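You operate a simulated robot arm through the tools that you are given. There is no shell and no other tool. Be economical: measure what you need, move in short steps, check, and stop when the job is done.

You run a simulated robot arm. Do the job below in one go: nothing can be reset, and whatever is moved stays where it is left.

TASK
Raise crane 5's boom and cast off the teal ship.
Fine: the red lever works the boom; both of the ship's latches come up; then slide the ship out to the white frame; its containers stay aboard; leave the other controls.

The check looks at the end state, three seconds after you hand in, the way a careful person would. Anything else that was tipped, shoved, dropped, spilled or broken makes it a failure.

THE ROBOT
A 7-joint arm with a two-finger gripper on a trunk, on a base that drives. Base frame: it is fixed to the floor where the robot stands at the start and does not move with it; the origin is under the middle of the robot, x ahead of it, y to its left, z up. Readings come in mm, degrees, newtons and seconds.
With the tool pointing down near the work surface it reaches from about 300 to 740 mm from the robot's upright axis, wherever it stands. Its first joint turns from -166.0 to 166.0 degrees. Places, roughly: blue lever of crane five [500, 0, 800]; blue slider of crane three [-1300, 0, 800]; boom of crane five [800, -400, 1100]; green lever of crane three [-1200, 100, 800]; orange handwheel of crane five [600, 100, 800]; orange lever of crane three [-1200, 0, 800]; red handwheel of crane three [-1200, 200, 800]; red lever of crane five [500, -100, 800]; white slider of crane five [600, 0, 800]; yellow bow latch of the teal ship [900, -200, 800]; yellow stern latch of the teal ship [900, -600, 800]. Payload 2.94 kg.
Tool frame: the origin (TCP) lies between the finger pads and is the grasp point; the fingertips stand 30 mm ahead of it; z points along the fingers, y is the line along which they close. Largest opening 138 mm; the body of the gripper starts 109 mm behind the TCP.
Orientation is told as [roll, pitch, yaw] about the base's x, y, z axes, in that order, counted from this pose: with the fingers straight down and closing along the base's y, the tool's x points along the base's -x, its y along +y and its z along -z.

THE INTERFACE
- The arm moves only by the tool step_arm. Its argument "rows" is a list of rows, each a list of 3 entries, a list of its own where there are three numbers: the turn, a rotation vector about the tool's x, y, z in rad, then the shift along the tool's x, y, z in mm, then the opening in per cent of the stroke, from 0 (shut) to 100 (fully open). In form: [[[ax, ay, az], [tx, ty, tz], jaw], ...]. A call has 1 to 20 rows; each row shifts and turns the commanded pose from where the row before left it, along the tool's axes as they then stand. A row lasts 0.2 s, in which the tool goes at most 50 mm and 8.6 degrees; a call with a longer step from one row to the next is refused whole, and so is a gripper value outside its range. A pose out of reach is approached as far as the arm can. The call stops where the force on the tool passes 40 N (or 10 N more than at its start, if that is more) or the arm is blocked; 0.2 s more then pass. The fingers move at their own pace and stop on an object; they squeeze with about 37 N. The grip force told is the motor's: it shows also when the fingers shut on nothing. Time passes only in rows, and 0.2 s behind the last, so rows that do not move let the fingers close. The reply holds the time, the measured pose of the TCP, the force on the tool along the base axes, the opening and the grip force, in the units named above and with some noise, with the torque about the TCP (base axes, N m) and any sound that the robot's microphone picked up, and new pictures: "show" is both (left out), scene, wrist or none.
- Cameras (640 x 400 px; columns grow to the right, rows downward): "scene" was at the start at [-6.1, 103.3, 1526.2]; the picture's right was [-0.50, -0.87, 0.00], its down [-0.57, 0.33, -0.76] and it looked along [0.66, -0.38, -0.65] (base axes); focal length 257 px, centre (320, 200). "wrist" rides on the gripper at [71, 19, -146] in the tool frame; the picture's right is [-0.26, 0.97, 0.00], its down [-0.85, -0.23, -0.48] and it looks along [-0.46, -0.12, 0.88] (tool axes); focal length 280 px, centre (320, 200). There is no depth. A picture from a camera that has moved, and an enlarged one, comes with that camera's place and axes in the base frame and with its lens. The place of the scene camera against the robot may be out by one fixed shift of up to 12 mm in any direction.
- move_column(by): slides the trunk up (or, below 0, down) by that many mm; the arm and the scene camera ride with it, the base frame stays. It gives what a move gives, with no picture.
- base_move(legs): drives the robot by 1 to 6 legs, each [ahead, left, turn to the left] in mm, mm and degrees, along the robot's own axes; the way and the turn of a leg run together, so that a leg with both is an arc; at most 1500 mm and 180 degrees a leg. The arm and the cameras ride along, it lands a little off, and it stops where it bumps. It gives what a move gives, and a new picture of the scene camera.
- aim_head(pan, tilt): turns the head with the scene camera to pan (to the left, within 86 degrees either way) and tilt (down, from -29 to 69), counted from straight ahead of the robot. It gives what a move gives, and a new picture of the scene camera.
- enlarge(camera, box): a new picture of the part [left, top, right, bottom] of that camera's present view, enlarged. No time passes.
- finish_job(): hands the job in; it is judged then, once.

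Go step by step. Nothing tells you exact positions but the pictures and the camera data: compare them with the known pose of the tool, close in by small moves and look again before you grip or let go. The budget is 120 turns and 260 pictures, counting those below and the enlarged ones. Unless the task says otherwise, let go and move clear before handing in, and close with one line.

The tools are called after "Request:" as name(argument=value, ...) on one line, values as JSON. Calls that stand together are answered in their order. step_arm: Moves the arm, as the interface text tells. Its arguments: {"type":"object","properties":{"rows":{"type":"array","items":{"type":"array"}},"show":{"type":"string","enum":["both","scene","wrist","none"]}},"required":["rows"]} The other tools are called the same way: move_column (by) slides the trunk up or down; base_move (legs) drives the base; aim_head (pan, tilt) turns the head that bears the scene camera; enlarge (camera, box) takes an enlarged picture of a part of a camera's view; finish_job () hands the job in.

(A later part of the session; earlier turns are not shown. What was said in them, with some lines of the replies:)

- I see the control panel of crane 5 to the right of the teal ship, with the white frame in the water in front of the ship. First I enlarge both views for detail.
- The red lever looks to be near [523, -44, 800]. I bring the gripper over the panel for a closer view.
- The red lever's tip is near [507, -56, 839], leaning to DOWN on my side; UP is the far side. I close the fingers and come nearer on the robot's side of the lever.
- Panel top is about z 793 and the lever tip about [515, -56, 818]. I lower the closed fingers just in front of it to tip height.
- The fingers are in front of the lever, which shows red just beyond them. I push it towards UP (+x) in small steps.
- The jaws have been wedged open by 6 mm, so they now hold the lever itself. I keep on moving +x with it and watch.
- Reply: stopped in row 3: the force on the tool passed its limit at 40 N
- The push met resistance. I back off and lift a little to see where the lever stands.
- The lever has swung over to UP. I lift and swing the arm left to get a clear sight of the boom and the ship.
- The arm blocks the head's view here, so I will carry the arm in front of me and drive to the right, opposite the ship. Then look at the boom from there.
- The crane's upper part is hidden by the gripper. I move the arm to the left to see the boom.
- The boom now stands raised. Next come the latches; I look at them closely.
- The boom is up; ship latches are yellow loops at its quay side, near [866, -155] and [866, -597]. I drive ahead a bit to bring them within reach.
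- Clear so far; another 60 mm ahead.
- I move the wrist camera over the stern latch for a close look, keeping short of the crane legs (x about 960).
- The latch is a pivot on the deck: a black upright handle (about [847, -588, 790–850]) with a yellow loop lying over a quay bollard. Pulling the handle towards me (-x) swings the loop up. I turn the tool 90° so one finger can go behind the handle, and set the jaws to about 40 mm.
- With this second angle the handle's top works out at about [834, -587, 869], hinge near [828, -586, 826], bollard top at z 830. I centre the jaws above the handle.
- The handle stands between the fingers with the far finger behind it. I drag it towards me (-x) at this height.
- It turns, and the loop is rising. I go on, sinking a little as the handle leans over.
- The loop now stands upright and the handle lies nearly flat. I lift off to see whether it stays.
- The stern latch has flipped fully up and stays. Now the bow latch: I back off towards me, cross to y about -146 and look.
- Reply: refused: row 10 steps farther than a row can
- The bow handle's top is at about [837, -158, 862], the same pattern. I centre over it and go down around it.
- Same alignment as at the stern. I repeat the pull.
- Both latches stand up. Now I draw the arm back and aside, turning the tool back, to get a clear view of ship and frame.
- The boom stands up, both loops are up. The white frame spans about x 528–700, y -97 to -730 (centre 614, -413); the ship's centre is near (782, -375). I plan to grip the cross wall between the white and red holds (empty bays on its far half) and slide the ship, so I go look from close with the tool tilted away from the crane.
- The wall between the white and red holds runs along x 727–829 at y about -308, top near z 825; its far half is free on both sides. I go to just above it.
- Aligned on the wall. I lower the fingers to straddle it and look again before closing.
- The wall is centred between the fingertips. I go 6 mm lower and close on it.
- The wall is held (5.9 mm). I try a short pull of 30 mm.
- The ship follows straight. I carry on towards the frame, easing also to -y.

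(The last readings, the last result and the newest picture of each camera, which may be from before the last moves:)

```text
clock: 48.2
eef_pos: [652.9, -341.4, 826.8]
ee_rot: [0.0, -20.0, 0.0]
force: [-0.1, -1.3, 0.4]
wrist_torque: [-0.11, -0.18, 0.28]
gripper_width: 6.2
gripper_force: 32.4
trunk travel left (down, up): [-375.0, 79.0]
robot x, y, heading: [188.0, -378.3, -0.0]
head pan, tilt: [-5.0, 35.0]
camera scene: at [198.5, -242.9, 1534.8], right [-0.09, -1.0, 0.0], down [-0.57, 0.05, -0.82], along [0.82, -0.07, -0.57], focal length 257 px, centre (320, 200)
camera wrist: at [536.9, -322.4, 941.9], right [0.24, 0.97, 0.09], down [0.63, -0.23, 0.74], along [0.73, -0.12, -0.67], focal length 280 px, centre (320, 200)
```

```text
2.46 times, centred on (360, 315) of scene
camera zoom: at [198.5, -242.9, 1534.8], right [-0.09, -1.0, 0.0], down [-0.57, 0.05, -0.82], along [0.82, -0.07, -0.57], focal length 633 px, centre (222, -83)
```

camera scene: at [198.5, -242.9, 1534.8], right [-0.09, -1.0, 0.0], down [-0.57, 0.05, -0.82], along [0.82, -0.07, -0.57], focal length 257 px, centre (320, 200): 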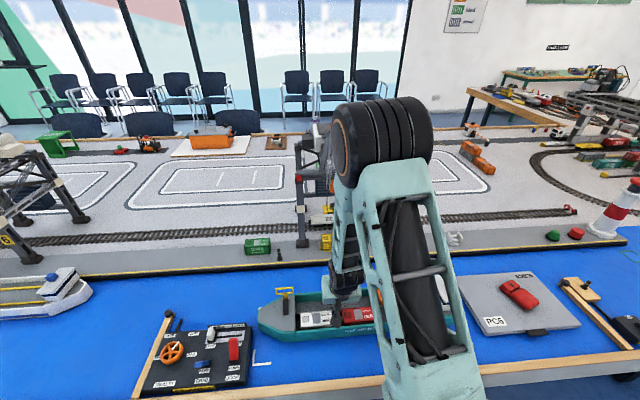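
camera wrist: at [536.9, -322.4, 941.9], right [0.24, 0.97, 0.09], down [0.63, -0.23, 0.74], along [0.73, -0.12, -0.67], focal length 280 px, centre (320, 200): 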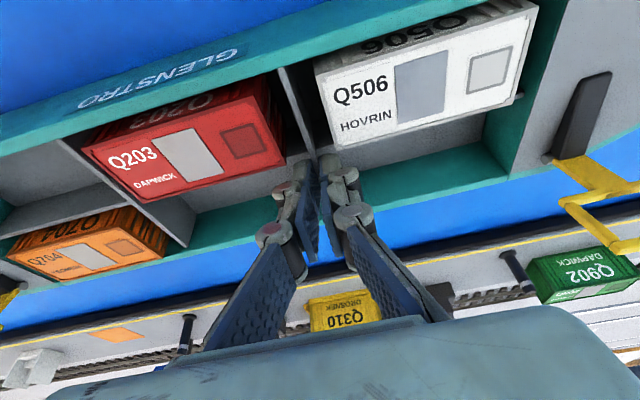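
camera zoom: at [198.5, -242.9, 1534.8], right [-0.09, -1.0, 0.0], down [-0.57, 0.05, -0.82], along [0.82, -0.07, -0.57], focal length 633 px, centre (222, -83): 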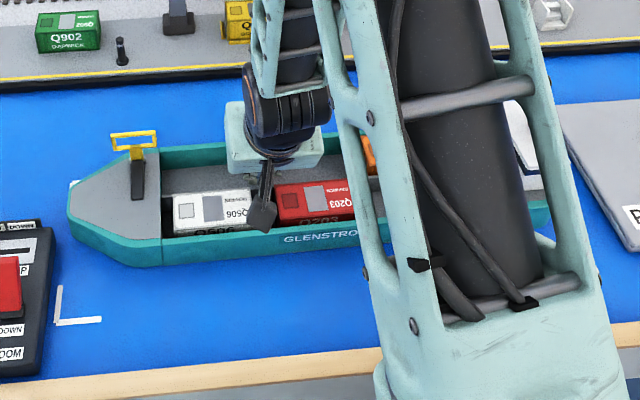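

Nearly there: by my reckoning another 25 mm to -x and about 11 mm to -y centre it.

Request:
step_arm(rows=[[[0, 0, 0], [7.5, -3.5, -2.75], 0], [[0, 0, 0], [7.5, -3.5, -2.75], 0], [[0, 0, 0], [7.5, -3.5, -2.75], 0], [[0, 0, 0], [0.9, 0, -0.3], 0], [[0, 0, 0], [0, 0, 0], 0], [[0, 0, 0], [0, 0, 0], 6], [[0, 0, 0], [0, 0, 0], 15], [[0, 0, 0], [0, 0, 0], 20], [[0, 0, 0], [0, 0, -25], 20], [[0, 0, 0], [0, 0, -40], 20], [[0, 0, 0], [0, 0, -45], 20]])

```text
clock: 50.6
eef_pos: [592.6, -351.0, 933.0]
ee_rot: [0.1, -20.0, 0.1]
force: [0.0, -0.5, 0.6]
wrist_torque: [0.02, -0.01, -0.01]
gripper_width: 27.2
gripper_force: 0.1
trunk travel left (down, up): [-375.0, 79.0]
robot x, y, heading: [192.8, -381.0, 0.0]
head pan, tilt: [-5.0, 35.0]
camera scene: at [196.5, -243.1, 1534.9], right [-0.09, -1.0, 0.0], down [-0.57, 0.05, -0.82], along [0.82, -0.07, -0.57], focal length 257 px, centre (320, 200)
camera wrist: at [473.6, -332.7, 1045.7], right [0.24, 0.97, 0.09], down [0.63, -0.23, 0.74], along [0.73, -0.12, -0.67], focal length 280 px, centre (320, 200)
```

scene: 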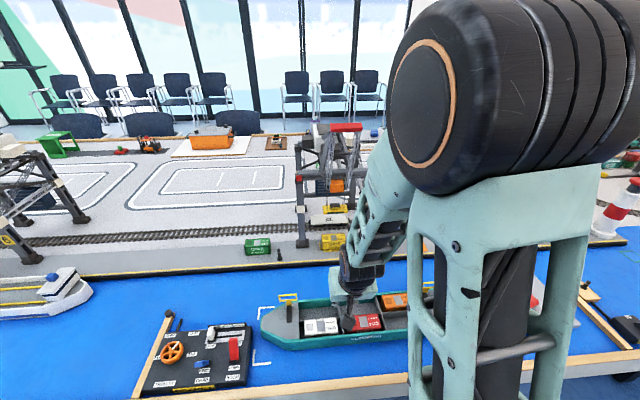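
wrist: 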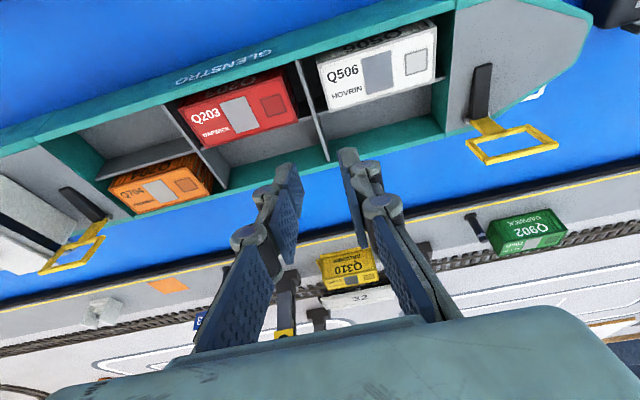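

Released. I move the arm up and aside to check the ship against the frame.

Request:
step_arm(rows=[[[0, 0.1163, 0], [0, 0, -20], 20], [[0, 0.1163, 0], [0, 0, -20], 20], [[0, 0.1163, 0], [0, 0, -20], 20], [[0, 0, 0], [10, -30, -30], 20], [[0, 0, 0], [10, -32, -25], 20], [[0, 0, 0], [10, -32, -25], 20], [[0, 0, 0], [10, -32, -25], 20], [[0, 0, 0], [10, -32, -25], 20], [[0, 0, 0], [10, -32, -20], 20], [[0, 0, 0], [10, -40, 0], 20], [[0, 0, 0], [0, 0, 0], 20]])

Request:
enlarge(camera="scene", box=[240, 260, 360, 380])

Request:
enlarge(camera="scene", box=[360, 260, 490, 380])

```text
clock: 53.0
eef_pos: [507.5, -582.1, 1138.9]
ee_rot: [0.0, -0.2, 0.1]
force: [-0.2, 0.6, 0.9]
wrist_torque: [-0.01, -0.03, 0.02]
gripper_width: 27.4
gripper_force: 0.0
trunk travel left (down, up): [-375.0, 79.0]
robot x, y, heading: [188.8, -376.4, 0.3]
head pan, tilt: [-5.0, 35.0]
camera scene: at [197.2, -243.0, 1534.9], right [-0.09, -1.0, 0.0], down [-0.57, 0.05, -0.82], along [0.82, -0.07, -0.57], focal length 257 px, centre (320, 200)
camera wrist: at [435.2, -563.5, 1286.0], right [0.26, 0.97, 0.0], down [0.85, -0.23, 0.48], along [0.46, -0.12, -0.88], focal length 280 px, centre (320, 200)
```

scene: 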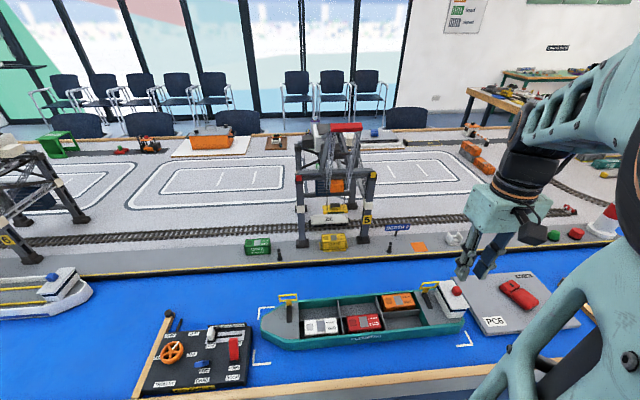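
wrist: 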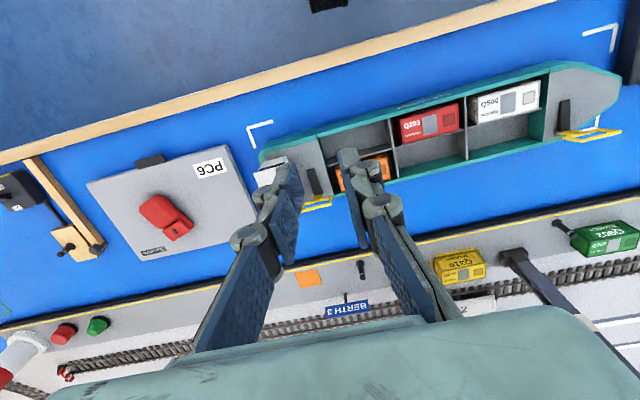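

```text
3.33 times, centred on (300, 320) of scene
camera zoom: at [197.2, -243.0, 1534.9], right [-0.09, -1.0, 0.0], down [-0.57, 0.05, -0.82], along [0.82, -0.07, -0.57], focal length 857 px, centre (387, -200)
```

zoom: 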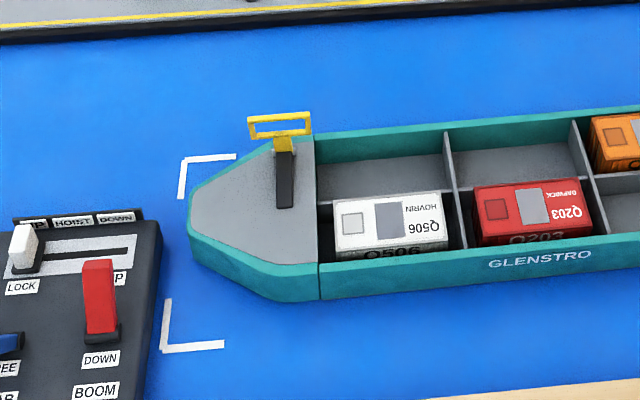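

```text
3.33 times, centred on (425, 320) of scene
camera zoom: at [197.2, -243.0, 1534.9], right [-0.09, -1.0, 0.0], down [-0.57, 0.05, -0.82], along [0.82, -0.07, -0.57], focal length 857 px, centre (-30, -200)
```

zoom: 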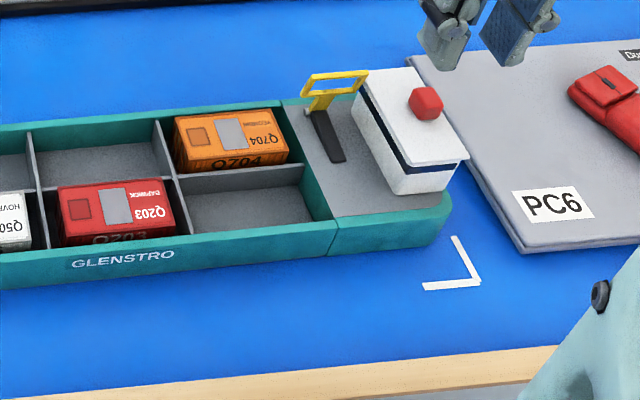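

Request:
enlarge(camera="wrist", box=[220, 100, 340, 220])

Request:
enlarge(camera="wrist", box=[540, 10, 640, 150])

```text
3.33 times, centred on (280, 160) of wrist
camera zoom: at [435.2, -563.5, 1286.0], right [0.26, 0.97, 0.0], down [0.85, -0.23, 0.48], along [0.46, -0.12, -0.88], focal length 935 px, centre (453, 333)
```

zoom: 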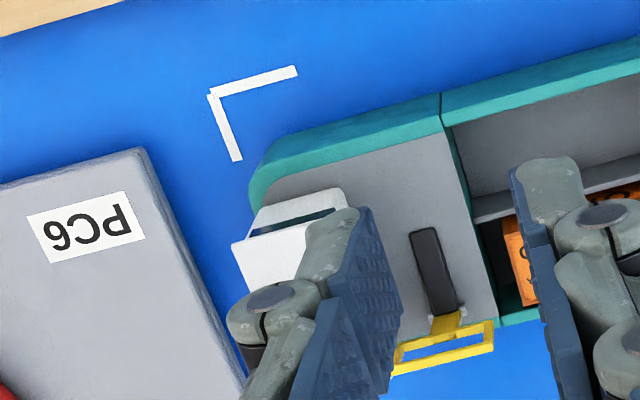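

```text
2.86 times, centred on (590, 80) of wrist
camera zoom: at [435.2, -563.5, 1286.0], right [0.26, 0.97, 0.0], down [0.85, -0.23, 0.48], along [0.46, -0.12, -0.88], focal length 801 px, centre (-451, 543)
```

zoom: 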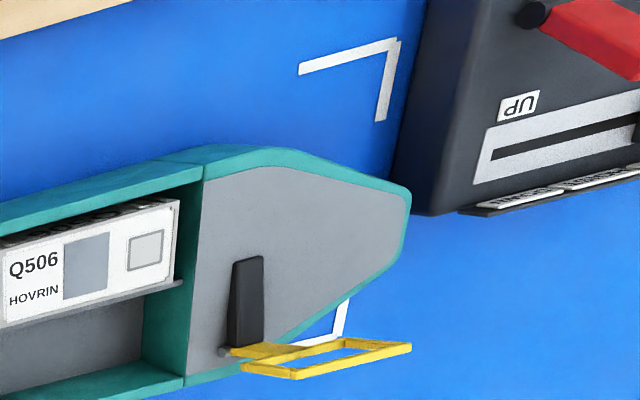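

The ship lies centred in the white frame, with about 25 mm to spare all round. The containers are aboard, both latches stay up, the boom is raised and the arm is clear. I hand in.

Request:
finish_job()

```text
The job is handed in.
```

Crane 5's boom is raised, both latches are up, and the teal ship is in the white frame with its containers aboard; I left the other controls alone.
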